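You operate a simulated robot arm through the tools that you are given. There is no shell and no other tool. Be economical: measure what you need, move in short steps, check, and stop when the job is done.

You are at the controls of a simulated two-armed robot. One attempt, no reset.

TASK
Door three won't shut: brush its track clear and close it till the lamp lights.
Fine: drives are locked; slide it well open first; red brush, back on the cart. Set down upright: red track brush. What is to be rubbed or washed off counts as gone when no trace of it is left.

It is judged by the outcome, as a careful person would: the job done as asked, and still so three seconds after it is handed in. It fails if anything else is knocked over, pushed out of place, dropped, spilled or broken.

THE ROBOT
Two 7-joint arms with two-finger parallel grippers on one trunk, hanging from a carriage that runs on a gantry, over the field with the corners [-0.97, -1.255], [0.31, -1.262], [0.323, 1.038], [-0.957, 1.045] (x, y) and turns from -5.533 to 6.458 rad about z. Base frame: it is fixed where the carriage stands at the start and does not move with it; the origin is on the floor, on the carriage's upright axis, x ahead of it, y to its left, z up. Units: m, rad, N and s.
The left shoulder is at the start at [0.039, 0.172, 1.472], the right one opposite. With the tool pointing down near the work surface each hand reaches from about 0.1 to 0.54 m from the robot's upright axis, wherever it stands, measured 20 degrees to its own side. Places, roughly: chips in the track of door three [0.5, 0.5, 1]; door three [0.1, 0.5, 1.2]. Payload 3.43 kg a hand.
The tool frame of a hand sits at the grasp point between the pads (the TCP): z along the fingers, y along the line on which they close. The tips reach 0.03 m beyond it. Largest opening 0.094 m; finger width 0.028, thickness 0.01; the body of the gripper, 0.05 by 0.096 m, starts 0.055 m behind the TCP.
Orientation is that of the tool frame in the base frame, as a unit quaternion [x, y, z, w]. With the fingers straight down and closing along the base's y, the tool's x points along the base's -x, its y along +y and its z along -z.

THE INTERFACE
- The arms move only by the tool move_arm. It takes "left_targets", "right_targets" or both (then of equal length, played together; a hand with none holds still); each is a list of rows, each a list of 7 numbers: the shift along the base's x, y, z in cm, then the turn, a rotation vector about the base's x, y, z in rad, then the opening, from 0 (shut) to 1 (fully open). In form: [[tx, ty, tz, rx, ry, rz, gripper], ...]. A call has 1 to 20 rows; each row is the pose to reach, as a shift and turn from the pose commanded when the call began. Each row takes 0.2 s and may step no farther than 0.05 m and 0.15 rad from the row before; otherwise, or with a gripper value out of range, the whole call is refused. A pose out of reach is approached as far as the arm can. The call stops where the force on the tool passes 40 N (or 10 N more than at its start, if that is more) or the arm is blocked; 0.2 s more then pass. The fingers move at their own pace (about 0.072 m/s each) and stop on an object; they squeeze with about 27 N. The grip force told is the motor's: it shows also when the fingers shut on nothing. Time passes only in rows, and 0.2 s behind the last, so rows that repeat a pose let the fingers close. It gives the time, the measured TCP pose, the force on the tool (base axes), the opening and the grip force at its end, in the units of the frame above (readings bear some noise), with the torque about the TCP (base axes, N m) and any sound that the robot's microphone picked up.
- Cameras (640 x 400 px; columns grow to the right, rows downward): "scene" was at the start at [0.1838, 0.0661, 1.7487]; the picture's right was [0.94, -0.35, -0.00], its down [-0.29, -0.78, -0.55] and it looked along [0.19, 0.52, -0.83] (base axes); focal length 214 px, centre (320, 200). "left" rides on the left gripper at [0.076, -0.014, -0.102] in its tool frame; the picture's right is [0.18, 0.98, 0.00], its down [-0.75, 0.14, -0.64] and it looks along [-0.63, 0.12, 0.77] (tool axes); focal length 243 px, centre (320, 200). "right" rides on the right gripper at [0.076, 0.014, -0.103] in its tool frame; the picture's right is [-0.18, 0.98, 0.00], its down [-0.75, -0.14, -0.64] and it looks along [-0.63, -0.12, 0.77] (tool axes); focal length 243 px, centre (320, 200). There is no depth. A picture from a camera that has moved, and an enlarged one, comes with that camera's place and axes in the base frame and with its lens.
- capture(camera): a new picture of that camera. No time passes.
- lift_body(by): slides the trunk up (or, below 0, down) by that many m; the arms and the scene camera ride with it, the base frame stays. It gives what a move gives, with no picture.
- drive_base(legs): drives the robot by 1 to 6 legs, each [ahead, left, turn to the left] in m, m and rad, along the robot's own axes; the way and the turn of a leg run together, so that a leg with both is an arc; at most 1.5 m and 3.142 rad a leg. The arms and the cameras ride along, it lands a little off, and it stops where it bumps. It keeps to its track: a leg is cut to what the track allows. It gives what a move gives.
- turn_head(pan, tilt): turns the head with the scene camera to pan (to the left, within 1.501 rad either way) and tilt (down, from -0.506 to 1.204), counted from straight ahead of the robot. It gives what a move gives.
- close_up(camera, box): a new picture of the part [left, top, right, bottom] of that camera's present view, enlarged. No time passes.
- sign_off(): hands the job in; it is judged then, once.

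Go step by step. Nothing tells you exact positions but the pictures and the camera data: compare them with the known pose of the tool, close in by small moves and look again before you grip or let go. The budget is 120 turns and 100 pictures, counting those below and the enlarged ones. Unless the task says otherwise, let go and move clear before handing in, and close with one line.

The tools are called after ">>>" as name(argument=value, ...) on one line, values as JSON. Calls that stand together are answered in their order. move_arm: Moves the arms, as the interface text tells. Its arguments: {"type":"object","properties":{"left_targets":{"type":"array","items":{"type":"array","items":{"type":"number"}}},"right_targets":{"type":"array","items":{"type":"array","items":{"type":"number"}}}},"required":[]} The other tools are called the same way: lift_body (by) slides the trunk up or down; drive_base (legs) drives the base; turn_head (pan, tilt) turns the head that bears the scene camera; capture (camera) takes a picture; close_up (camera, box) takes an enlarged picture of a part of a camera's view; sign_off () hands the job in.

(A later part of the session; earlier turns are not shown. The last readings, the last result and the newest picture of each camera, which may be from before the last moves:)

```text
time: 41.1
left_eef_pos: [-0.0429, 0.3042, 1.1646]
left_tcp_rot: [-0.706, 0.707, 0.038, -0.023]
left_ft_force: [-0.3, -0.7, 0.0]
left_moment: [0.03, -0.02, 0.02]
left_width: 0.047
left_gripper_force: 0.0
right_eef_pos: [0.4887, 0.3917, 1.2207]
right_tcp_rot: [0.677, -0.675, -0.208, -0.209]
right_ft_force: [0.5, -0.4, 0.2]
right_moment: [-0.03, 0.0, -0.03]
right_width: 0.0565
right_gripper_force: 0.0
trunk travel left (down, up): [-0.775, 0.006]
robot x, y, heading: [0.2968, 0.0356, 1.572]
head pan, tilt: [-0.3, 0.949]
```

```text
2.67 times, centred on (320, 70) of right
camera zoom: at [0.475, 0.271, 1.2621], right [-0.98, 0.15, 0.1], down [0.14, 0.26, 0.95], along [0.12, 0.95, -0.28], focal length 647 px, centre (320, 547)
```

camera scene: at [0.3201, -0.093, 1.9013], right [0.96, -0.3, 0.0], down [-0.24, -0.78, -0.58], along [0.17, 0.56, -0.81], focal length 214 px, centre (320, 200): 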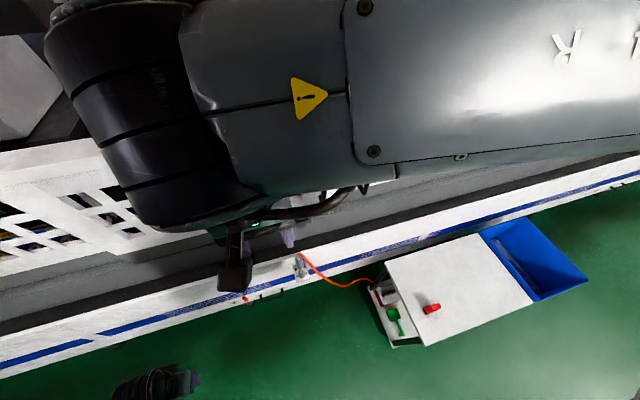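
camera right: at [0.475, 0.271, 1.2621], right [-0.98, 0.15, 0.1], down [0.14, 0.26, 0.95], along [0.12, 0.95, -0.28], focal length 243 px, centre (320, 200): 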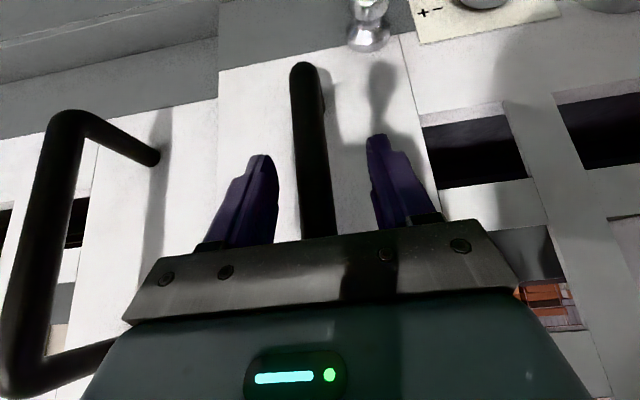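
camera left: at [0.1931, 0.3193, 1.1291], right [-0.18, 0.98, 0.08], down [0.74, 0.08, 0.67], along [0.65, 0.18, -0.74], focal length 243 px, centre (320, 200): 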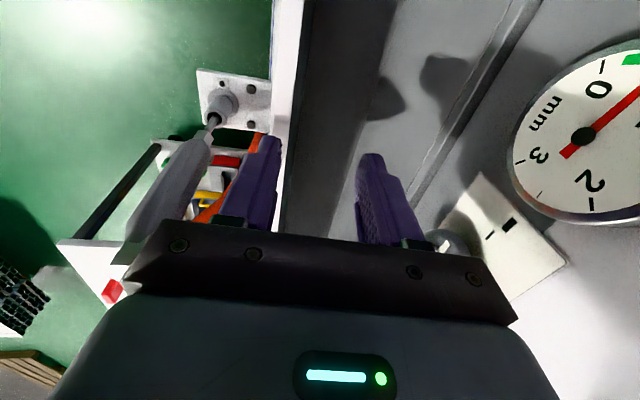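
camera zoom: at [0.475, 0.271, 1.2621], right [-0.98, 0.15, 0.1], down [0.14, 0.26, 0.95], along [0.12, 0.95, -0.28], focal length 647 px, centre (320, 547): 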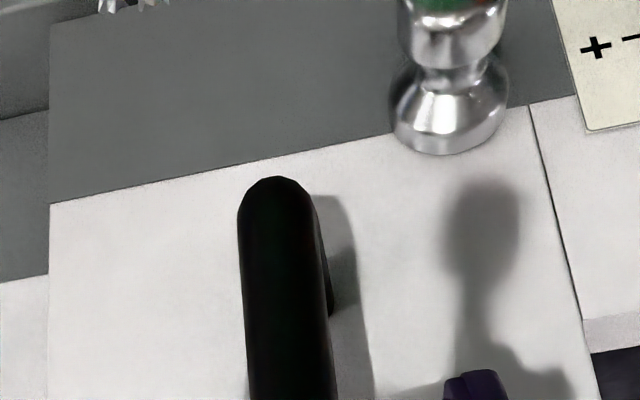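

The fingers straddle the bar. I'll narrow the opening and try pulling the door open toward -x by a few centimetres.

>>> move_arm(right_targets=[[0, 0, 0, 0, 0, 0, 0.35], [0, 0, 0, 0, 0, 0, 0.35], [-1, 0, 0, 0, 0, 0, 0.35], [-2, 0, 0, 0, 0, 0, 0.35], [-3, 0, 0, 0, 0, 0, 0.35], [-4, 0, 0, 0, 0, 0, 0.35], [-5, 0, 0, 0, 0, 0, 0.35]])

>>> capture(camera="right")

```text
time: 42.7
left_eef_pos: [-0.0435, 0.3052, 1.1653]
left_tcp_rot: [-0.706, 0.707, 0.039, -0.023]
left_ft_force: [0.1, 0.3, 0.3]
left_moment: [0.01, 0.03, -0.04]
left_width: 0.0469
left_gripper_force: 0.0
right_eef_pos: [0.4374, 0.3903, 1.2217]
right_tcp_rot: [0.677, -0.675, -0.206, -0.207]
right_ft_force: [0.0, 0.2, -0.4]
right_moment: [0.0, 0.01, -0.01]
right_width: 0.0333
right_gripper_force: 0.3
trunk travel left (down, up): [-0.775, 0.006]
robot x, y, heading: [0.301, 0.0322, 1.574]
head pan, tilt: [-0.3, 0.949]
```

```text
67 pictures are left
camera right: at [0.4247, 0.2707, 1.2632], right [-0.98, 0.15, 0.1], down [0.14, 0.26, 0.95], along [0.12, 0.95, -0.28], focal length 243 px, centre (320, 200)
```

right: 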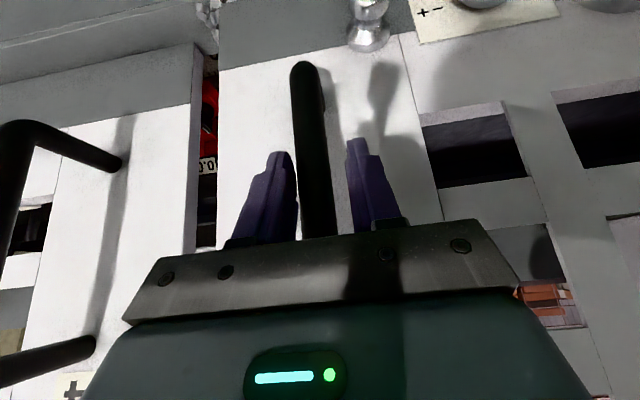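

The door slides easily, and the gauge, knob and ball ride on it. I'll open it well by driving the base to the left with the hand held on the bar.

>>> drive_base(legs=[[0, 0.2, 0]])

>>> capture(camera="right")

>>> capture(camera="scene")

```text
time: 44.3
left_eef_pos: [-0.2429, 0.3041, 1.1653]
left_tcp_rot: [-0.705, 0.707, 0.038, -0.023]
left_ft_force: [0.5, -0.4, -0.3]
left_moment: [0.0, -0.02, 0.01]
left_width: 0.0471
left_gripper_force: 0.0
right_eef_pos: [0.2384, 0.392, 1.2218]
right_tcp_rot: [0.677, -0.675, -0.207, -0.207]
right_ft_force: [-0.6, 0.2, -0.3]
right_moment: [0.03, 0.01, -0.01]
right_width: 0.033
right_gripper_force: 0.1
trunk travel left (down, up): [-0.775, 0.006]
robot x, y, heading: [0.0972, 0.0337, 1.571]
head pan, tilt: [-0.3, 0.949]
```

```text
66 pictures are left
camera right: at [0.2253, 0.2709, 1.263], right [-0.98, 0.15, 0.1], down [0.14, 0.26, 0.95], along [0.12, 0.95, -0.28], focal length 243 px, centre (320, 200)
```

right: 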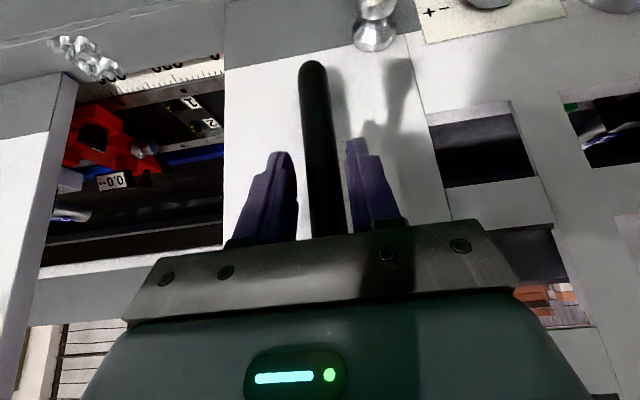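

```text
65 pictures are left
camera scene: at [0.1202, 0.2636, 1.9014], right [0.96, -0.29, 0.0], down [-0.24, -0.78, -0.58], along [0.17, 0.56, -0.81], focal length 214 px, centre (320, 200)
```

scene: 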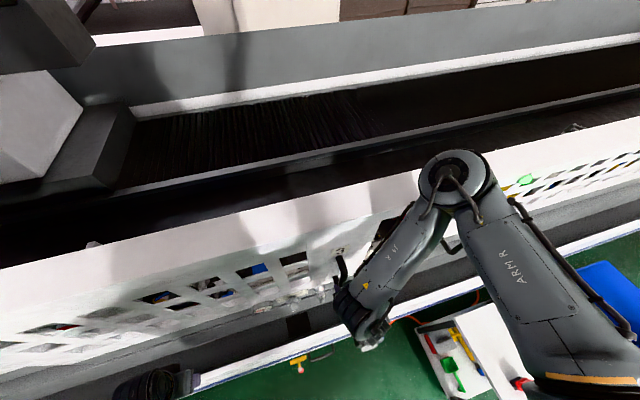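

The door is now 25 cm open and the chips are visible in the track near x 0.5. I'll open it a little more.

>>> drive_base(legs=[[0, 0.12, 0]])

>>> move_arm(right_targets=[[0, 0, 0, 0, 0, 0, 0.6], [0, 0, 0, 0, 0, 0, 0.6]])

>>> capture(camera="right")

```text
time: 45.5
left_eef_pos: [-0.363, 0.3046, 1.1645]
left_tcp_rot: [-0.706, 0.707, 0.037, -0.025]
left_ft_force: [0.0, -0.7, -1.7]
left_moment: [0.02, -0.01, -0.01]
left_width: 0.047
left_gripper_force: 0.1
right_eef_pos: [0.1183, 0.3914, 1.2212]
right_tcp_rot: [0.678, -0.674, -0.208, -0.207]
right_ft_force: [0.0, 0.0, -0.4]
right_moment: [-0.03, -0.04, -0.01]
right_width: 0.0328
right_gripper_force: 0.0
trunk travel left (down, up): [-0.775, 0.006]
robot x, y, heading: [-0.0215, 0.0341, 1.569]
head pan, tilt: [-0.3, 0.949]
```

```text
time: 46.1
left_eef_pos: [-0.3632, 0.3054, 1.1647]
left_tcp_rot: [-0.706, 0.707, 0.037, -0.023]
left_ft_force: [-0.2, 0.2, 0.0]
left_moment: [0.0, -0.02, 0.02]
left_width: 0.0469
left_gripper_force: 0.0
right_eef_pos: [0.1185, 0.391, 1.2201]
right_tcp_rot: [0.678, -0.674, -0.208, -0.208]
right_ft_force: [0.2, -0.3, -0.4]
right_moment: [-0.04, 0.01, 0.0]
right_width: 0.0564
right_gripper_force: 0.0
trunk travel left (down, up): [-0.775, 0.006]
robot x, y, heading: [-0.0203, 0.0331, 1.573]
head pan, tilt: [-0.3, 0.949]
```

```text
64 pictures are left
camera right: at [0.1052, 0.2708, 1.2631], right [-0.98, 0.15, 0.1], down [0.14, 0.26, 0.95], along [0.11, 0.95, -0.28], focal length 243 px, centre (320, 200)
```

right: 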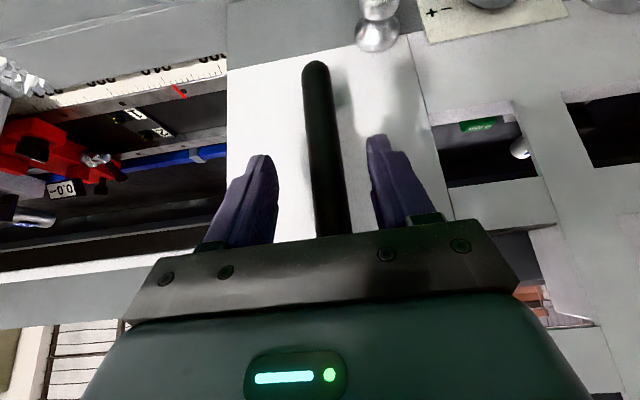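

The door is 37 cm open. I'll back straight off the bar and move across to view the chips.

>>> drive_base(legs=[[-0.15, 0, 0], [0, -0.32, 0]])

>>> capture(camera="right")

>>> turn_head(pan=-0.9, tilt=0.9)

>>> capture(camera="scene")

```text
time: 49.2
left_eef_pos: [-0.0472, 0.1564, 1.1648]
left_tcp_rot: [0.709, -0.704, -0.038, 0.024]
left_ft_force: [0.2, 0.7, 0.2]
left_moment: [-0.02, 0.01, 0.0]
left_width: 0.0469
left_gripper_force: 0.0
right_eef_pos: [0.4327, 0.2484, 1.2216]
right_tcp_rot: [0.68, -0.672, -0.208, -0.207]
right_ft_force: [-0.2, -0.8, 0.4]
right_moment: [0.01, -0.01, 0.01]
right_width: 0.0563
right_gripper_force: 0.1
trunk travel left (down, up): [-0.775, 0.006]
robot x, y, heading: [0.2956, -0.1133, 1.577]
head pan, tilt: [-0.3, 0.949]
```

```text
63 pictures are left
camera right: at [0.4203, 0.1276, 1.2631], right [-0.98, 0.14, 0.1], down [0.14, 0.27, 0.95], along [0.11, 0.95, -0.28], focal length 243 px, centre (320, 200)
```

right: 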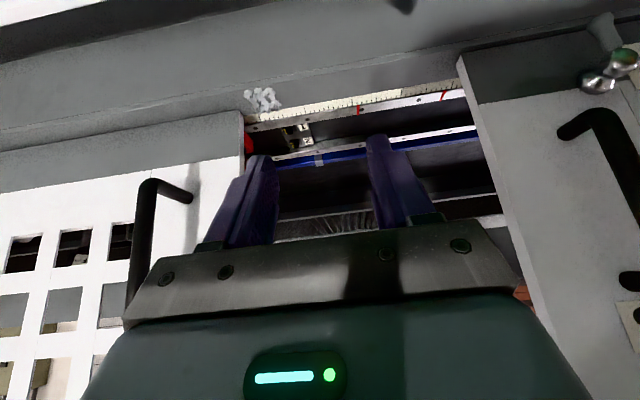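

```text
time: 50.2
left_eef_pos: [-0.0477, 0.157, 1.1644]
left_tcp_rot: [0.709, -0.704, -0.037, 0.024]
left_ft_force: [-0.7, 0.2, 0.1]
left_moment: [-0.02, -0.01, 0.02]
left_width: 0.0471
left_gripper_force: 0.0
right_eef_pos: [0.4318, 0.2477, 1.2217]
right_tcp_rot: [0.681, -0.672, -0.208, -0.206]
right_ft_force: [0.3, -0.3, -0.1]
right_moment: [-0.01, -0.02, 0.02]
right_width: 0.0564
right_gripper_force: 0.1
trunk travel left (down, up): [-0.775, 0.006]
robot x, y, heading: [0.2961, -0.1084, 1.582]
head pan, tilt: [-0.901, 0.901]
```

```text
62 pictures are left
camera scene: at [0.3531, 0.0973, 1.9051], right [0.63, -0.78, 0.0], down [-0.61, -0.49, -0.62], along [0.48, 0.39, -0.78], focal length 214 px, centre (320, 200)
```

scene: 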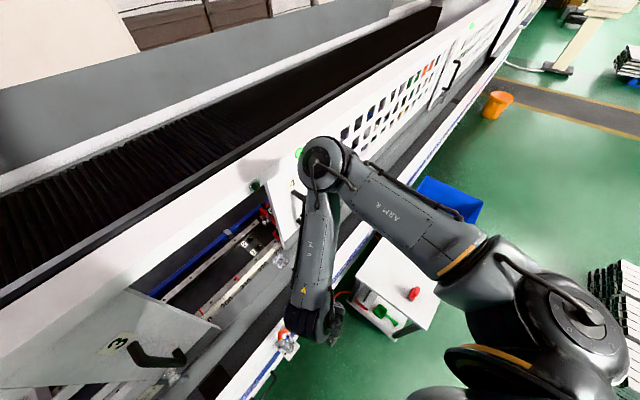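

Triangulating puts the chips near (0.55, 0.50, 0.94). I'll enlarge both the chips and the red brush.

>>> close_up(camera="right", box=[200, 50, 360, 150])

>>> close_up(camera="scene", box=[340, 240, 450, 340])

```text
4.00 times, centred on (280, 100) of right
camera zoom: at [0.4202, 0.1276, 1.2631], right [-0.98, 0.14, 0.1], down [0.14, 0.27, 0.95], along [0.11, 0.95, -0.28], focal length 970 px, centre (480, 600)
```

zoom: 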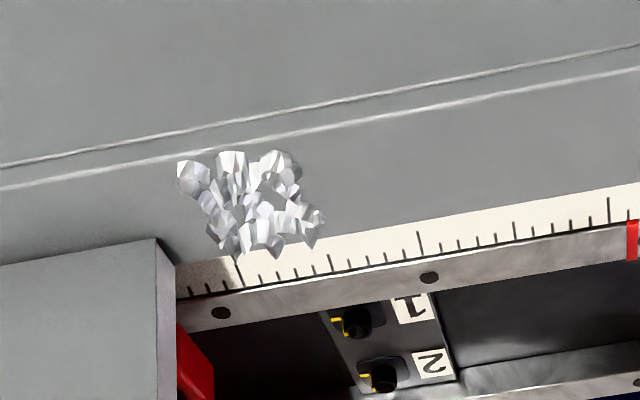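

```text
4.00 times, centred on (395, 290) of scene
camera zoom: at [0.3531, 0.0973, 1.9051], right [0.63, -0.78, 0.0], down [-0.61, -0.49, -0.62], along [0.48, 0.39, -0.78], focal length 858 px, centre (20, -160)
```

zoom: 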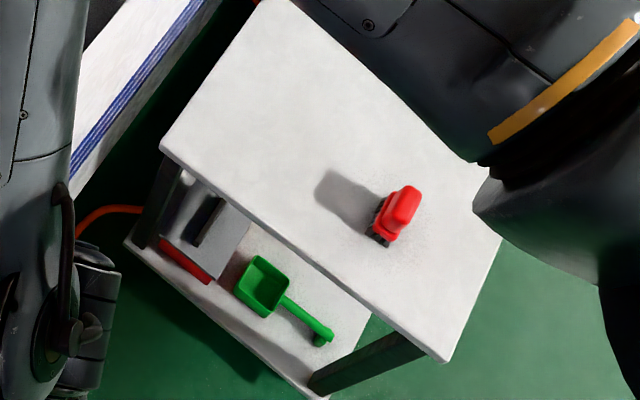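

The red brush stands on its bristles on the cart top at about (0.87, -0.08), with its base near z 0.724 and its top near 0.82. Before lowering the trunk I'll raise the left hand, fingers tilted forward so it doesn't hit its own forearm, and straighten the right hand.

>>> move_arm(left_targets=[[0, 0, 0, 0.13, 0, 0, 0.5], [0, 0, 0, 0.26, 0, 0, 0.5], [0, 0, 0, 0.39, 0, 0, 0.5], [0, 0, 0, 0.52, 0, 0, 0.5], [0, 0, 2, 0.65, 0, 0, 0.5], [0, 0, 5, 0.78, 0, 0, 0.5], [0, 0, 9, 0.9, 0, 0, 0.5], [0, 0, 13, 1.0, 0, 0, 0.5], [0, 0, 17, 1.1, 0, 0, 0.5], [0, 0, 21, 1.1, 0, 0, 0.5], [0, 0, 25, 1.1, 0, 0, 0.5], [0, 0, 29, 1.1, 0, 0, 0.5]], right_targets=[[0, 0, 0, -0.1, 0, 0, 0.8], [0, -1, 0, -0.2, 0, 0, 0.8], [0, -2, 0, -0.3, 0, 0, 0.8], [0, -2, 0, -0.4, 0, 0, 0.8], [0, -2, 0, -0.5, 0, 0, 0.8], [0, -2, 0, -0.6, 0, 0, 0.8], [0, -2, 0, -0.6, 0, 0, 0.8], [0, -2, 0, -0.6, 0, 0, 0.8], [0, -2, 0, -0.6, 0, 0, 0.8], [0, -2, 0, -0.6, 0, 0, 0.8], [0, -2, 0, -0.6, 0, 0, 0.8], [0, -2, 0, -0.6, 0, 0, 0.8]])

```text
time: 51.0
left_eef_pos: [-0.0969, 0.1594, 1.1775]
left_tcp_rot: [-0.661, 0.72, 0.205, 0.049]
left_ft_force: [-0.3, -0.1, 0.2]
left_moment: [0.01, -0.02, 0.04]
left_width: 0.0468
left_gripper_force: 0.1
right_eef_pos: [0.4316, 0.23, 1.2205]
right_tcp_rot: [0.702, -0.695, -0.112, -0.11]
right_ft_force: [0.7, -0.2, 0.0]
right_moment: [0.01, -0.05, 0.0]
right_width: 0.0753
right_gripper_force: 0.1
trunk travel left (down, up): [-0.775, 0.006]
robot x, y, heading: [0.2943, -0.1119, 1.582]
head pan, tilt: [-0.901, 0.901]
stopped in row 4 (left hand): the arm was blocked; the commanded pose is now the measured one
```

The left arm got blocked and shifted a little sideways. From here I'll try raising it outward while the right hand finishes straightening.

>>> move_arm(left_targets=[[-1, 1, 1, 0, 0, 0, 0.5], [-2, 2, 3, 0, 0, 0, 0.5], [-3, 3, 6, 0, 0, 0, 0.5], [-3, 4, 9, 0, 0, 0, 0.5], [-3, 5, 12, 0, 0, 0, 0.5], [-3, 5, 15, 0, 0, 0, 0.5], [-3, 5, 18, 0, 0, 0, 0.5], [-3, 5, 21, 0, 0, 0, 0.5]], right_targets=[[0, 0, 0, -0.1, 0, 0, 0.8], [0, 0, 0, -0.2, 0, 0, 0.8], [0, 0, 0, -0.32, 0, 0, 0.8], [0, 0, 0, -0.32, 0, 0, 0.8], [0, 0, 0, -0.32, 0, 0, 0.8], [0, 0, 0, -0.32, 0, 0, 0.8], [0, 0, 0, -0.32, 0, 0, 0.8], [0, 0, 0, -0.32, 0, 0, 0.8]])

>>> turn_head(pan=0.8, tilt=0.7)

>>> capture(camera="scene")

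```text
time: 51.7
left_eef_pos: [-0.1668, 0.1867, 1.2335]
left_tcp_rot: [-0.627, 0.736, 0.255, -0.004]
left_ft_force: [0.3, -0.3, 0.6]
left_moment: [0.04, -0.02, 0.01]
left_width: 0.0468
left_gripper_force: 0.1
left hand out of reach, approached as far as the arm can: row 2
right_eef_pos: [0.4308, 0.2296, 1.2217]
right_tcp_rot: [0.71, -0.702, -0.042, -0.038]
right_ft_force: [0.7, -1.0, 0.2]
right_moment: [0.03, 0.0, 0.0]
right_width: 0.0751
right_gripper_force: 0.0
right hand out of reach, approached as far as the arm can: row 3
trunk travel left (down, up): [-0.775, 0.006]
robot x, y, heading: [0.2997, -0.1113, 1.585]
head pan, tilt: [-0.901, 0.901]
stopped in row 3 (left hand): the arm was blocked; the commanded pose is now the measured one
```

```text
time: 53.4
left_eef_pos: [-0.1661, 0.1872, 1.2348]
left_tcp_rot: [-0.628, 0.735, 0.255, -0.005]
left_ft_force: [0.0, -0.6, 0.4]
left_moment: [0.03, 0.02, 0.01]
left_width: 0.0471
left_gripper_force: 0.0
right_eef_pos: [0.4308, 0.2298, 1.2201]
right_tcp_rot: [0.71, -0.702, -0.042, -0.038]
right_ft_force: [1.3, 0.0, 0.0]
right_moment: [-0.01, 0.02, -0.01]
right_width: 0.075
right_gripper_force: 0.1
trunk travel left (down, up): [-0.775, 0.006]
robot x, y, heading: [0.2972, -0.1074, 1.576]
head pan, tilt: [0.799, 0.7]
```

```text
59 pictures are left
camera scene: at [0.2327, 0.1085, 1.9212], right [0.69, 0.72, 0.0], down [0.47, -0.44, -0.76], along [-0.55, 0.53, -0.64], focal length 214 px, centre (320, 200)
```

scene: 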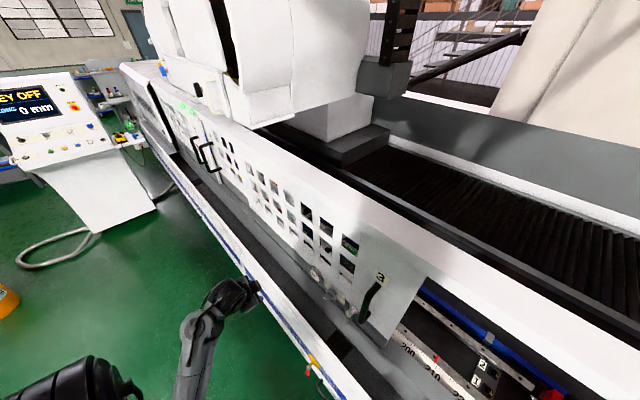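

The left hand is now out to the side at z 1.23, which is high enough. I'll turn toward the cart and see how low the right hand can reach over the brush.

>>> drive_base(legs=[[0.03, -0.015, 0], [0, 0, -0.79]])

>>> turn_head(pan=-0.8, tilt=0.9)

>>> capture(camera="scene")

>>> capture(camera="right")

```text
time: 55.8
left_eef_pos: [0.0667, 0.4137, 1.2352]
left_tcp_rot: [-0.403, 0.879, 0.246, 0.058]
left_ft_force: [0.3, 0.0, -0.6]
left_moment: [0.0, 0.02, -0.01]
left_width: 0.0469
left_gripper_force: 0.1
right_eef_pos: [0.6052, 0.1405, 1.2215]
right_tcp_rot: [-0.491, 0.869, 0.031, 0.05]
right_ft_force: [-0.3, 0.2, -0.5]
right_moment: [-0.03, 0.01, 0.01]
right_width: 0.0752
right_gripper_force: 0.0
trunk travel left (down, up): [-0.775, 0.006]
robot x, y, heading: [0.3114, -0.0822, 1.031]
head pan, tilt: [0.799, 0.7]
stopped in leg 2: the force on the tool passed its limit at 85 N (the readings are from after the stop); the commanded pose is now the measured one
```

```text
time: 57.4
left_eef_pos: [0.0685, 0.4134, 1.2358]
left_tcp_rot: [-0.403, 0.88, 0.246, 0.058]
left_ft_force: [-0.6, -0.1, -0.1]
left_moment: [-0.01, 0.04, 0.01]
left_width: 0.047
left_gripper_force: 0.1
right_eef_pos: [0.6042, 0.1392, 1.2211]
right_tcp_rot: [-0.49, 0.87, 0.031, 0.049]
right_ft_force: [-0.2, -0.6, -0.4]
right_moment: [-0.01, 0.0, 0.02]
right_width: 0.0751
right_gripper_force: 0.1
trunk travel left (down, up): [-0.775, 0.006]
robot x, y, heading: [0.3107, -0.0803, 1.029]
head pan, tilt: [-0.799, 0.901]
```

```text
58 pictures are left
camera scene: at [0.4661, 0.0743, 1.9051], right [0.23, -0.97, 0.0], down [-0.76, -0.18, -0.62], along [0.6, 0.14, -0.78], focal length 214 px, centre (320, 200)
```

scene: 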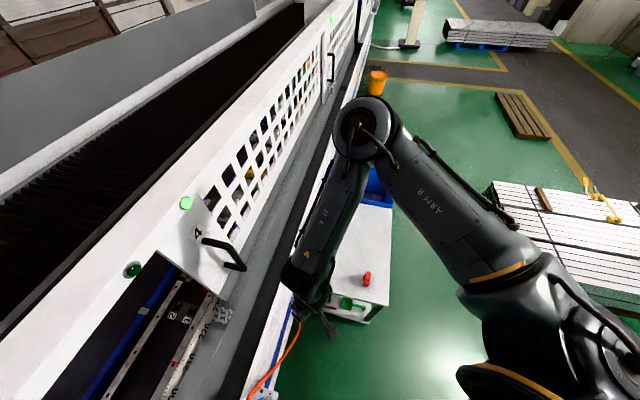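

```text
57 pictures are left
camera right: at [0.5488, 0.0724, 1.3141], right [-0.75, 0.66, 0.03], down [0.47, 0.5, 0.72], along [0.47, 0.55, -0.69], focal length 243 px, centre (320, 200)
```

right: 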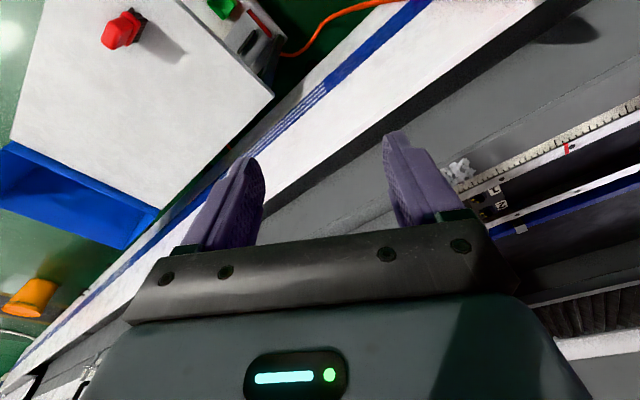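

Turning made the left hand touch the opened door's handle. I'll turn back gently, retreat into open space and find a better tuck for the left arm.

>>> drive_base(legs=[[0, 0, 0.3], [-0.4, 0, 0]])

>>> turn_head(pan=0.3, tilt=0.8)

>>> capture(camera="scene")

```text
time: 60.9
left_eef_pos: [-0.163, -0.0683, 1.2355]
left_tcp_rot: [-0.527, 0.811, 0.252, 0.022]
left_ft_force: [0.3, -0.2, 0.8]
left_moment: [-0.01, -0.03, 0.03]
left_width: 0.0467
left_gripper_force: 0.1
right_eef_pos: [0.4301, -0.1756, 1.2212]
right_tcp_rot: [-0.612, 0.789, 0.038, 0.044]
right_ft_force: [0.3, 0.6, 0.0]
right_moment: [-0.01, 0.01, 0.02]
right_width: 0.0751
right_gripper_force: 0.0
trunk travel left (down, up): [-0.775, 0.006]
robot x, y, heading: [0.2108, -0.4709, 1.327]
head pan, tilt: [-0.799, 0.901]
```

```text
time: 62.2
left_eef_pos: [-0.1628, -0.0684, 1.2358]
left_tcp_rot: [-0.528, 0.811, 0.253, 0.021]
left_ft_force: [0.4, -1.0, 0.1]
left_moment: [-0.04, -0.01, -0.02]
left_width: 0.047
left_gripper_force: 0.0
right_eef_pos: [0.431, -0.176, 1.2208]
right_tcp_rot: [-0.612, 0.788, 0.038, 0.044]
right_ft_force: [0.2, -0.1, -0.2]
right_moment: [0.04, 0.0, 0.03]
right_width: 0.0748
right_gripper_force: 0.1
trunk travel left (down, up): [-0.775, 0.006]
robot x, y, heading: [0.2117, -0.472, 1.323]
head pan, tilt: [0.3, 0.799]
```

```text
56 pictures are left
camera scene: at [0.2473, -0.2353, 1.913], right [1.0, 0.05, 0.0], down [0.04, -0.72, -0.7], along [-0.03, 0.7, -0.72], focal length 214 px, centre (320, 200)
```

scene: 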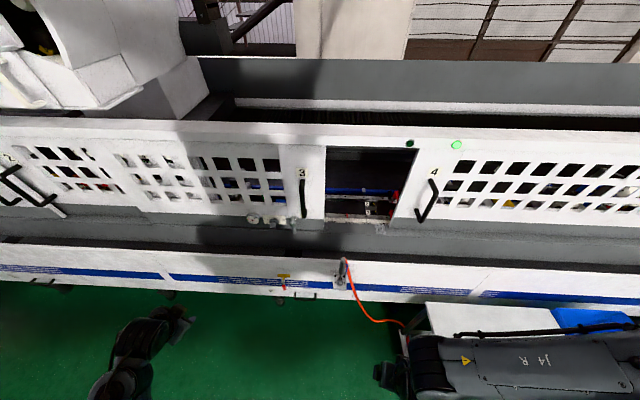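

Plenty of room here, and door 3 is still well open with its handle near x 0.15. I'll try raising the left hand slowly.

>>> move_arm(left_targets=[[0, 0, 1, 0, 0, 0, 0.5], [0, 0, 2, 0, 0, 0, 0.5], [0, 0, 3, 0, 0, 0, 0.5], [0, 0, 4.5, 0, 0, 0, 0.5], [0, 0, 6, 0, 0, 0, 0.5], [0, 0, 7.5, 0, 0, 0, 0.5], [0, 0, 9, 0, 0, 0, 0.5], [0, 0, 11, 0, 0, 0, 0.5], [0, 0, 13, 0, 0, 0, 0.5], [0, 0, 15, 0, 0, 0, 0.5], [0, 0, 17, 0, 0, 0, 0.5], [0, 0, 19, 0, 0, 0, 0.5], [0, 0, 21, 0, 0, 0, 0.5], [0, 0, 23, 0, 0, 0, 0.5]])

>>> turn_head(pan=0.9, tilt=0.9)

>>> capture(camera="scene")

```text
time: 64.2
left_eef_pos: [-0.214, -0.0644, 1.3751]
left_tcp_rot: [-0.522, 0.799, 0.294, -0.037]
left_ft_force: [-0.4, 0.3, 0.3]
left_moment: [0.02, 0.0, -0.02]
left_width: 0.0472
left_gripper_force: 0.2
left hand out of reach, approached as far as the arm can: row 8, 9
right_eef_pos: [0.4307, -0.1754, 1.2203]
right_tcp_rot: [-0.612, 0.789, 0.037, 0.044]
right_ft_force: [-0.3, 0.2, 0.4]
right_moment: [0.01, -0.04, 0.0]
right_width: 0.0753
right_gripper_force: 0.1
trunk travel left (down, up): [-0.775, 0.006]
robot x, y, heading: [0.2111, -0.4691, 1.321]
head pan, tilt: [0.3, 0.799]
stopped in row 9 (left hand): the arm was blocked; the commanded pose is now the measured one
```

```text
time: 65.2
left_eef_pos: [-0.2147, -0.0641, 1.3747]
left_tcp_rot: [-0.521, 0.8, 0.294, -0.038]
left_ft_force: [-0.3, 0.8, -0.5]
left_moment: [-0.03, -0.02, -0.01]
left_width: 0.0471
left_gripper_force: 0.0
right_eef_pos: [0.4307, -0.1747, 1.2228]
right_tcp_rot: [-0.613, 0.788, 0.038, 0.044]
right_ft_force: [0.6, 0.6, -0.5]
right_moment: [-0.03, 0.01, 0.0]
right_width: 0.0752
right_gripper_force: 0.0
trunk travel left (down, up): [-0.775, 0.006]
robot x, y, heading: [0.2097, -0.4709, 1.324]
head pan, tilt: [0.901, 0.901]
```

```text
55 pictures are left
camera scene: at [0.2055, -0.2556, 1.9051], right [0.8, 0.6, 0.0], down [0.47, -0.62, -0.62], along [-0.38, 0.49, -0.78], focal length 214 px, centre (320, 200)
```

scene: 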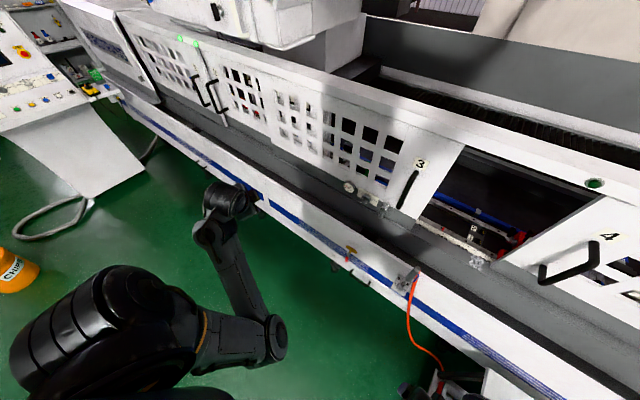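

The left hand is up at z 1.375. I'll pull it back toward the body, since a stretched-out right arm can reach the brush with much less turning.

>>> move_arm(left_targets=[[0, -2, 0, 0, 0, 0, 0.5], [0, -4, 0, 0, 0, 0, 0.5], [0, -6, 0, 0, 0, 0, 0.5], [0, -8, 0, 0, 0, 0, 0.5], [0, -10, 0, 0, 0, 0, 0.5], [0, -12, 0, 0, 0, 0, 0.5], [0, -14, 0, 0, 0, 0, 0.5]])

>>> drive_base(legs=[[0, 0, -0.2]])

>>> turn_head(pan=-1.0, tilt=0.9)

```text
time: 66.6
left_eef_pos: [-0.2976, -0.1214, 1.3631]
left_tcp_rot: [-0.514, 0.782, 0.342, -0.083]
left_ft_force: [0.5, 0.1, -0.2]
left_moment: [0.0, 0.0, 0.0]
left_width: 0.0471
left_gripper_force: 0.1
left hand out of reach, approached as far as the arm can: row 1, 2, 3, 4, 5, 6, 7
right_eef_pos: [0.4306, -0.1743, 1.2224]
right_tcp_rot: [-0.612, 0.789, 0.038, 0.045]
right_ft_force: [0.1, 0.1, -0.4]
right_moment: [-0.04, 0.02, 0.02]
right_width: 0.0752
right_gripper_force: 0.0
trunk travel left (down, up): [-0.775, 0.006]
robot x, y, heading: [0.2142, -0.4718, 1.317]
head pan, tilt: [0.901, 0.901]
stopped in row 7 (left hand): the arm was blocked; the commanded pose is now the measured one
```

```text
time: 67.8
left_eef_pos: [-0.2171, -0.0248, 1.3615]
left_tcp_rot: [-0.43, 0.831, 0.349, -0.047]
left_ft_force: [-0.6, -0.3, 0.7]
left_moment: [0.0, 0.05, 0.01]
left_width: 0.047
left_gripper_force: 0.1
right_eef_pos: [0.4851, -0.2257, 1.2216]
right_tcp_rot: [-0.529, 0.847, 0.034, 0.049]
right_ft_force: [0.0, 0.1, 1.2]
right_moment: [-0.01, 0.01, -0.01]
right_width: 0.0753
right_gripper_force: 0.1
trunk travel left (down, up): [-0.775, 0.006]
robot x, y, heading: [0.2122, -0.4699, 1.117]
head pan, tilt: [0.901, 0.901]
```

```text
time: 69.7
left_eef_pos: [-0.2166, -0.0256, 1.3616]
left_tcp_rot: [-0.431, 0.831, 0.349, -0.047]
left_ft_force: [-0.1, 0.5, -0.8]
left_moment: [-0.03, -0.03, 0.0]
left_width: 0.0472
left_gripper_force: 0.1
right_eef_pos: [0.4863, -0.2246, 1.2212]
right_tcp_rot: [-0.529, 0.846, 0.033, 0.049]
right_ft_force: [0.8, 0.3, -0.5]
right_moment: [0.01, 0.02, 0.02]
right_width: 0.075
right_gripper_force: 0.2
trunk travel left (down, up): [-0.775, 0.006]
robot x, y, heading: [0.2144, -0.4729, 1.117]
head pan, tilt: [-1.0, 0.901]
```

>>> drive_base(legs=[[0.345, 0.06, 0]])

>>> capture(camera="scene")

>>> capture(camera="right")

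```text
time: 71.9
left_eef_pos: [-0.1209, 0.3035, 1.3627]
left_tcp_rot: [-0.43, 0.831, 0.349, -0.047]
left_ft_force: [0.5, 0.9, -0.3]
left_moment: [-0.01, -0.03, -0.02]
left_width: 0.047
left_gripper_force: 0.0
right_eef_pos: [0.5813, 0.1022, 1.2217]
right_tcp_rot: [-0.528, 0.847, 0.033, 0.049]
right_ft_force: [0.3, 0.0, -1.3]
right_moment: [-0.01, 0.0, 0.04]
right_width: 0.0753
right_gripper_force: 0.2
trunk travel left (down, up): [-0.775, 0.006]
robot x, y, heading: [0.3071, -0.1419, 1.116]
head pan, tilt: [-1.0, 0.901]
```

```text
54 pictures are left
camera scene: at [0.4505, 0.0097, 1.9051], right [0.12, -0.99, 0.0], down [-0.78, -0.09, -0.62], along [0.62, 0.07, -0.78], focal length 214 px, centre (320, 200)
```

scene: 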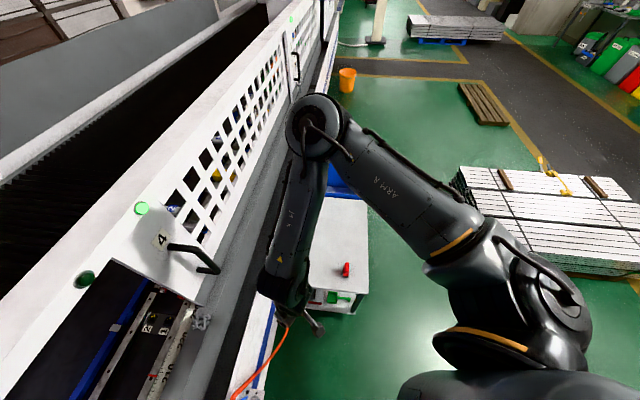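

```text
53 pictures are left
camera right: at [0.53, 0.0303, 1.3142], right [-0.8, 0.6, 0.03], down [0.43, 0.54, 0.73], along [0.42, 0.59, -0.69], focal length 243 px, centre (320, 200)
```

right: 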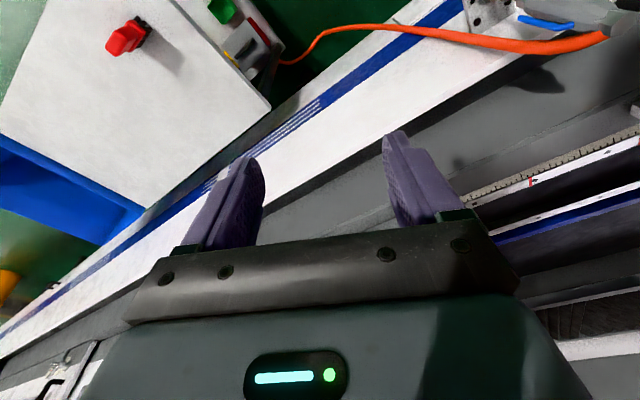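

I'll swing the right hand out over the brush, still high up, yawing it to face outward.

>>> move_arm(right_targets=[[2.4, -2, -1, 0, 0, -0.1, 0.9], [5, -4, -2, 0, 0, -0.2, 0.9], [7.5, -6, -3, 0, 0, -0.3, 0.9], [10, -8, -4, 0, 0, -0.4, 0.9], [12.5, -10, -5, 0, 0, -0.5, 0.9], [15, -12, -6, 0, 0, -0.6, 0.9], [17.5, -14, -8, 0, 0, -0.7, 0.9], [20, -15, -10, 0, 0, -0.8, 0.9], [22, -16, -12, 0, 0, -0.9, 0.9], [24, -17, -14, 0, 0, -1.0, 0.9]])

>>> capture(camera="right")

```text
time: 74.1
left_eef_pos: [-0.1206, 0.3034, 1.362]
left_tcp_rot: [-0.43, 0.832, 0.348, -0.047]
left_ft_force: [1.0, 0.6, -0.3]
left_moment: [0.0, 0.03, 0.02]
left_width: 0.047
left_gripper_force: 0.0
right_eef_pos: [0.8034, -0.0485, 1.0817]
right_tcp_rot: [-0.053, 0.997, 0.002, 0.06]
right_ft_force: [-0.1, -0.4, 0.0]
right_moment: [0.0, 0.04, -0.01]
right_width: 0.0847
right_gripper_force: 0.0
right hand out of reach, approached as far as the arm can: row 4, 5, 6, 7, 8, 9, 10
trunk travel left (down, up): [-0.775, 0.006]
robot x, y, heading: [0.3018, -0.1401, 1.116]
head pan, tilt: [-1.0, 0.901]
```

```text
52 pictures are left
camera right: at [0.7154, -0.0436, 1.173], right [0.08, 1.0, 0.02], down [0.68, -0.07, 0.73], along [0.73, -0.04, -0.68], focal length 243 px, centre (320, 200)
```

right: 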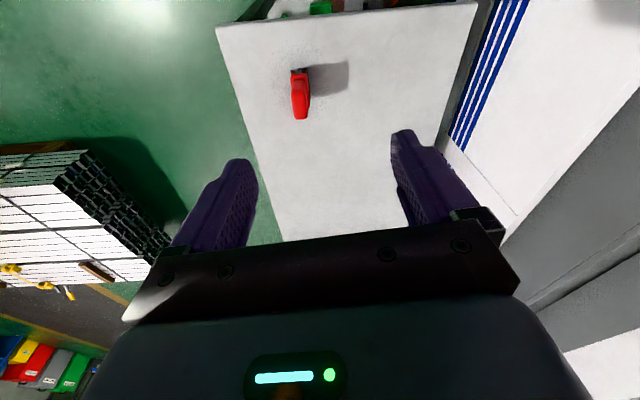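

The brush stands clear ahead, thin along y, so the fingers close the right way. I'll lower the trunk to bring it into comfortable reach.

>>> lift_body(by=-0.15)

>>> move_arm(right_targets=[[2, -1, 0, 0, 0.03, 0.05, 0.9], [4, -2, 0, 0, 0.06, 0.1, 0.9], [6, -3, 0, 0, 0.09, 0.1, 0.9], [7.3, -3.5, 0, 0, 0.12, 0.1, 0.9], [7.3, -3.5, 0, 0, 0.12, 0.1, 0.9]])

>>> capture(camera="right")

```text
time: 75.8
left_eef_pos: [-0.1199, 0.3041, 1.2123]
left_tcp_rot: [-0.43, 0.831, 0.349, -0.048]
left_ft_force: [-0.3, -0.7, -0.2]
left_moment: [-0.01, 0.01, 0.0]
left_width: 0.047
left_gripper_force: 0.1
right_eef_pos: [0.8032, -0.0492, 0.931]
right_tcp_rot: [-0.054, 0.997, 0.002, 0.061]
right_ft_force: [0.3, 0.0, 0.3]
right_moment: [-0.01, 0.01, -0.02]
right_width: 0.0848
right_gripper_force: 0.0
trunk travel left (down, up): [-0.625, 0.156]
robot x, y, heading: [0.3051, -0.1451, 1.113]
head pan, tilt: [-1.0, 0.901]
```

```text
time: 77.0
left_eef_pos: [-0.1211, 0.3029, 1.211]
left_tcp_rot: [-0.43, 0.831, 0.349, -0.047]
left_ft_force: [-0.6, 0.2, 0.7]
left_moment: [0.01, 0.0, 0.01]
left_width: 0.047
left_gripper_force: 0.1
right_eef_pos: [0.78, -0.0038, 0.9283]
right_tcp_rot: [-0.1, 0.995, 0.005, 0.003]
right_ft_force: [0.2, -0.3, -0.2]
right_moment: [0.01, 0.01, -0.02]
right_width: 0.0847
right_gripper_force: 0.1
right hand out of reach, approached as far as the arm can: row 1, 2, 3, 4, 5
trunk travel left (down, up): [-0.625, 0.156]
robot x, y, heading: [0.3053, -0.1456, 1.115]
head pan, tilt: [-1.0, 0.901]
```

```text
51 pictures are left
camera right: at [0.7029, -0.0045, 1.0301], right [-0.01, 1.0, 0.01], down [0.76, 0.0, 0.64], along [0.64, 0.02, -0.76], focal length 243 px, centre (320, 200)
```

right: 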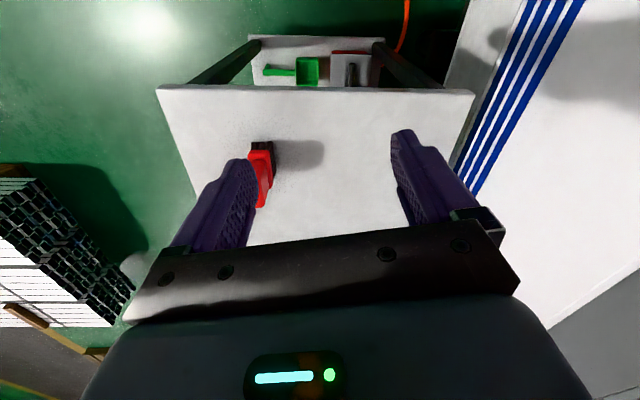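

Pointing straight down, the brush is just out of reach, but tilting the fingers outward should gain the missing centimetres. I'll try that up high, well above the brush.

>>> move_arm(right_targets=[[1, -1, 1, 0, -0.12, 0, 0.9], [2, -2, 2, 0, -0.24, 0, 0.9], [4, -3, 2, 0, -0.36, 0, 0.9], [6, -4, 2, 0, -0.48, 0, 0.9], [7, -5, 2, 0, -0.6, 0, 0.9], [8, -6, 2, 0, -0.7, 0, 0.9], [8.5, -7, 2, 0, -0.75, 0, 0.9], [8.5, -7.6, 2, 0, -0.75, 0, 0.9]])

>>> capture(camera="right")

```text
time: 78.8
left_eef_pos: [-0.122, 0.3034, 1.2126]
left_tcp_rot: [-0.43, 0.831, 0.349, -0.048]
left_ft_force: [-0.2, 0.3, -0.1]
left_moment: [0.0, -0.01, 0.01]
left_width: 0.0472
left_gripper_force: 0.1
right_eef_pos: [0.8654, -0.0782, 0.9483]
right_tcp_rot: [-0.1, 0.925, -0.03, 0.365]
right_ft_force: [0.5, -0.2, -0.3]
right_moment: [0.0, -0.01, 0.01]
right_width: 0.0846
right_gripper_force: 0.0
trunk travel left (down, up): [-0.625, 0.156]
robot x, y, heading: [0.3052, -0.1439, 1.112]
head pan, tilt: [-1.0, 0.901]
```

```text
50 pictures are left
camera right: at [0.7398, -0.081, 0.9704], right [-0.03, 1.0, 0.0], down [0.12, 0.01, 0.99], along [0.99, 0.03, -0.12], focal length 243 px, centre (320, 200)
```

right: 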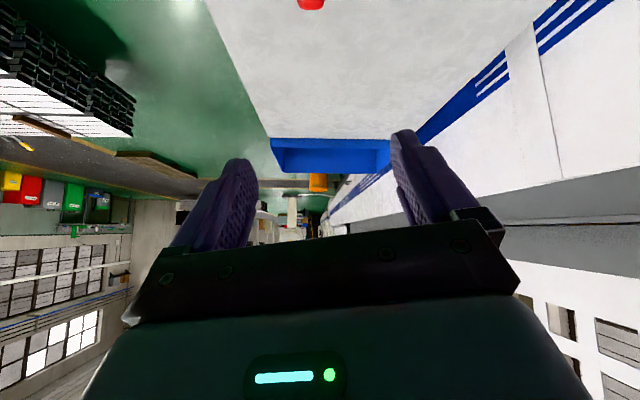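

With the tilt the hand reaches easily. I'll reduce the tilt as far as reach allows while centring over the brush.

>>> move_arm(right_targets=[[0.4, 0, 0, 0, 0.12, 0.1, 0.9], [0.8, 0, -1, 0, 0.24, 0.15, 0.9], [1.2, -0.2, -2, 0, 0.36, 0.15, 0.9], [1.2, -0.2, -2, 0, 0.4, 0.15, 0.9]])

>>> capture(camera="right")

```text
refused: row 1 steps farther than a row can; nothing moved
```

```text
49 pictures are left
camera right: at [0.7398, -0.081, 0.9704], right [-0.03, 1.0, 0.0], down [0.12, 0.01, 0.99], along [0.99, 0.03, -0.12], focal length 243 px, centre (320, 200)
```

right: 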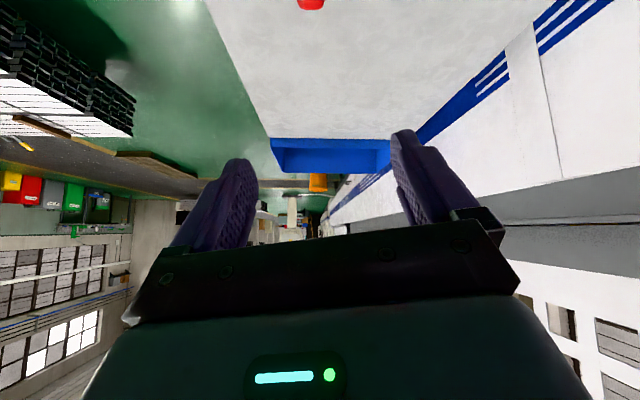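

>>> move_arm(right_targets=[[0.4, 0, 0, 0, 0.12, -0.05, 0.9], [0.8, 0, -1, 0, 0.24, -0.1, 0.9], [1.2, -0.2, -2, 0, 0.34, -0.15, 0.9], [1.2, -0.2, -2, 0, 0.4, -0.2, 0.9]])

>>> close_up(camera="right", box=[220, 0, 420, 150])

```text
time: 79.8
left_eef_pos: [-0.1209, 0.3033, 1.2116]
left_tcp_rot: [-0.431, 0.831, 0.348, -0.047]
left_ft_force: [0.2, 0.1, 0.1]
left_moment: [0.03, -0.02, -0.01]
left_width: 0.0471
left_gripper_force: 0.0
right_eef_pos: [0.8779, -0.0808, 0.9274]
right_tcp_rot: [-0.011, 0.985, -0.047, 0.168]
right_ft_force: [-0.2, -0.5, 0.2]
right_moment: [0.02, 0.01, 0.01]
right_width: 0.0846
right_gripper_force: 0.2
trunk travel left (down, up): [-0.625, 0.156]
robot x, y, heading: [0.304, -0.1432, 1.12]
head pan, tilt: [-1.0, 0.901]
```

```text
2.67 times, centred on (320, 75) of right
camera zoom: at [0.7727, -0.0589, 0.9981], right [0.17, 0.99, -0.03], down [0.5, -0.06, 0.87], along [0.85, -0.16, -0.5], focal length 647 px, centre (320, 533)
```

zoom: 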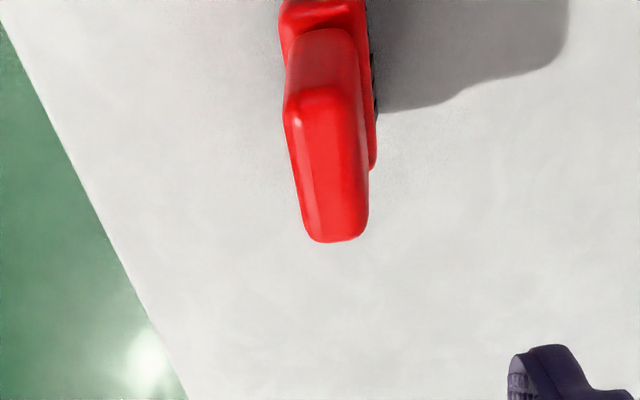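

The brush has a grip about 23 mm thick and 40 mm long, centred near (0.877, -0.079) with its top near z 0.82, and the hand is straight above it. I'll descend partway and check.

>>> move_arm(right_targets=[[0, 0.2, -3, 0, 0, 0, 0.9], [0, 0.2, -6, 0, 0, 0, 0.9], [0, 0.2, -8, 0, 0, 0, 0.9]])

>>> capture(camera="right")

>>> capture(camera="scene")

```text
time: 80.6
left_eef_pos: [-0.1219, 0.3029, 1.2124]
left_tcp_rot: [-0.431, 0.832, 0.348, -0.048]
left_ft_force: [-0.2, -0.5, 0.6]
left_moment: [0.01, 0.01, -0.01]
left_width: 0.0469
left_gripper_force: 0.0
right_eef_pos: [0.8796, -0.077, 0.8499]
right_tcp_rot: [-0.011, 0.984, -0.047, 0.17]
right_ft_force: [1.0, 0.5, 0.4]
right_moment: [0.01, -0.01, -0.01]
right_width: 0.0847
right_gripper_force: 0.0
trunk travel left (down, up): [-0.625, 0.156]
robot x, y, heading: [0.3041, -0.145, 1.118]
head pan, tilt: [-1.0, 0.901]
```

```text
47 pictures are left
camera right: at [0.7743, -0.0566, 0.9185], right [0.17, 0.99, -0.03], down [0.5, -0.06, 0.87], along [0.85, -0.16, -0.5], focal length 243 px, centre (320, 200)
```

right: 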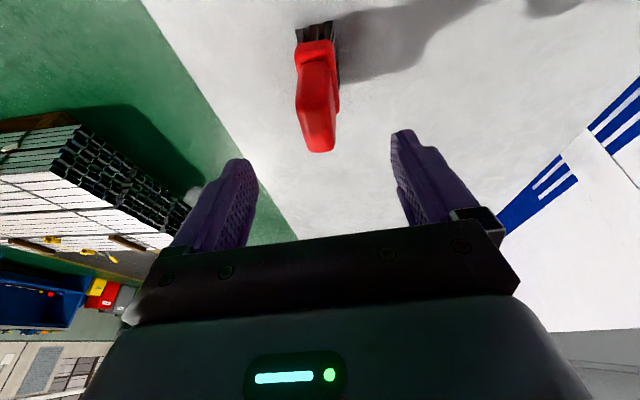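

```text
46 pictures are left
camera scene: at [0.4504, 0.0097, 1.7551], right [0.12, -0.99, 0.0], down [-0.78, -0.09, -0.62], along [0.62, 0.07, -0.78], focal length 214 px, centre (320, 200)
```

scene: 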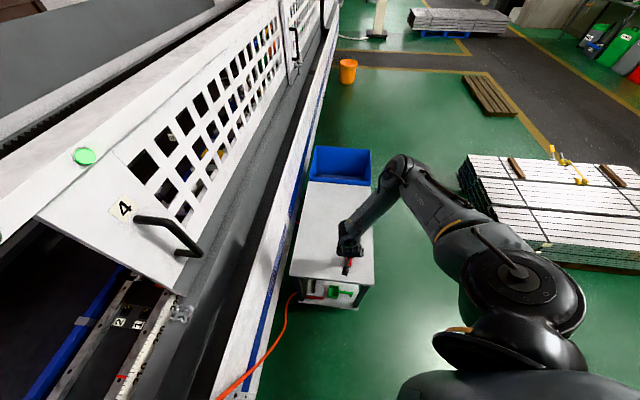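

I need a sharper look at the brush's shape before I close on it.

>>> close_up(camera="right", box=[240, 0, 400, 180])

>>> close_up(camera="scene", box=[310, 210, 390, 310])

```text
2.22 times, centred on (320, 90) of right
camera zoom: at [0.7743, -0.0566, 0.9185], right [0.17, 0.99, -0.03], down [0.5, -0.06, 0.87], along [0.85, -0.16, -0.5], focal length 539 px, centre (320, 444)
```

zoom: 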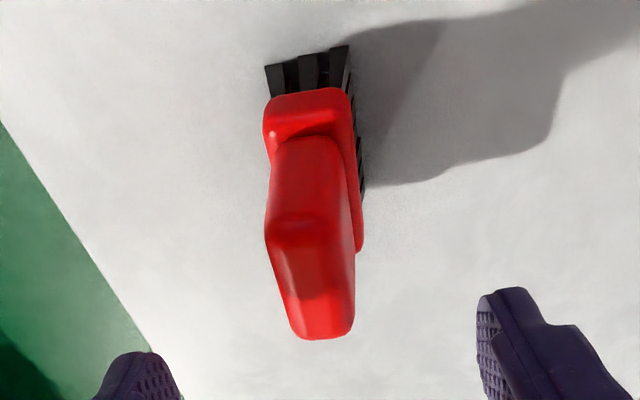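

```text
4.00 times, centred on (350, 260) of scene
camera zoom: at [0.4504, 0.0097, 1.7551], right [0.12, -0.99, 0.0], down [-0.78, -0.09, -0.62], along [0.62, 0.07, -0.78], focal length 858 px, centre (200, -40)
```

zoom: 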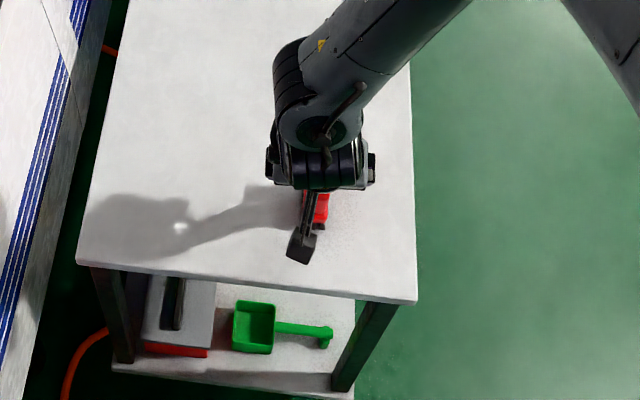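

Now the shape is clear: bristles up to z 0.748, a block to about 0.757, and a grip spanning x 0.865–0.911 near y -0.081 with its top near z 0.795. I'll descend onto the grip and stop just above the block.

>>> move_arm(right_targets=[[0.9, -0.3, 0, 0, 0, 0, 0.9], [0.9, -0.3, -2.5, 0, 0, 0, 0.9], [0.9, -0.3, -4, 0, 0, 0, 0.9], [0.9, -0.3, -5.3, 0, 0, 0, 0.9]])

>>> capture(camera="right")

```text
time: 81.6
left_eef_pos: [-0.1215, 0.3042, 1.2132]
left_tcp_rot: [-0.43, 0.831, 0.349, -0.047]
left_ft_force: [-0.4, 0.0, -0.3]
left_moment: [0.0, 0.0, -0.02]
left_width: 0.047
left_gripper_force: 0.0
right_eef_pos: [0.8879, -0.0801, 0.7964]
right_tcp_rot: [-0.011, 0.984, -0.046, 0.169]
right_ft_force: [-0.3, 0.2, 0.2]
right_moment: [-0.02, 0.04, -0.02]
right_width: 0.0847
right_gripper_force: 0.0
trunk travel left (down, up): [-0.625, 0.156]
robot x, y, heading: [0.3045, -0.1441, 1.114]
head pan, tilt: [-1.0, 0.901]
```

```text
43 pictures are left
camera right: at [0.7822, -0.0591, 0.865], right [0.17, 0.99, -0.03], down [0.5, -0.06, 0.87], along [0.85, -0.16, -0.5], focal length 243 px, centre (320, 200)
```

right: 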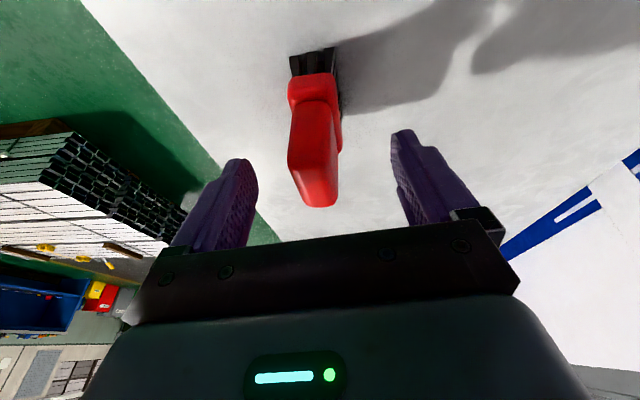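

The grip is centred between the fingers, so I'll close on it.

>>> move_arm(right_targets=[[0, 0, 0, 0, 0, 0, 0.6], [0, 0, 0, 0, 0, 0, 0.3], [0, 0, 0, 0, 0, 0, 0.1], [0, 0, 0, 0, 0, 0, 0], [0, 0, 0, 0, 0, 0, 0], [0, 0, 0, 0, 0, 0, 0]])

>>> capture(camera="right")

```text
time: 83.0
left_eef_pos: [-0.1219, 0.3032, 1.2118]
left_tcp_rot: [-0.43, 0.832, 0.348, -0.047]
left_ft_force: [-0.4, -0.3, -0.6]
left_moment: [0.02, 0.02, 0.0]
left_width: 0.0468
left_gripper_force: 0.0
right_eef_pos: [0.8872, -0.0799, 0.7953]
right_tcp_rot: [-0.011, 0.985, -0.046, 0.169]
right_ft_force: [0.3, 0.4, 0.5]
right_moment: [-0.04, 0.03, -0.02]
right_width: 0.0276
right_gripper_force: 26.9
trunk travel left (down, up): [-0.625, 0.156]
robot x, y, heading: [0.3061, -0.1418, 1.116]
head pan, tilt: [-1.0, 0.901]
```

```text
42 pictures are left
camera right: at [0.7822, -0.0594, 0.8651], right [0.17, 0.99, -0.03], down [0.5, -0.06, 0.87], along [0.85, -0.16, -0.5], focal length 243 px, centre (320, 200)
```

right: 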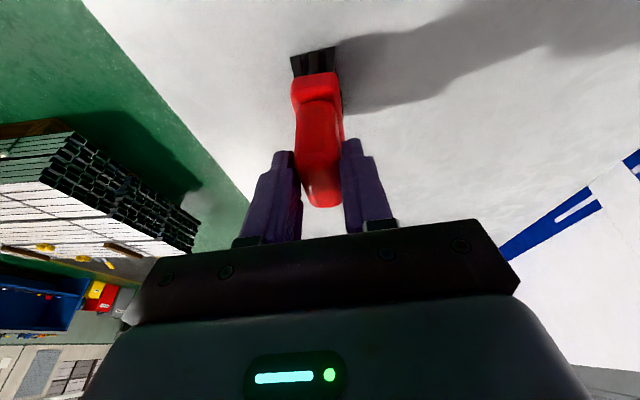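

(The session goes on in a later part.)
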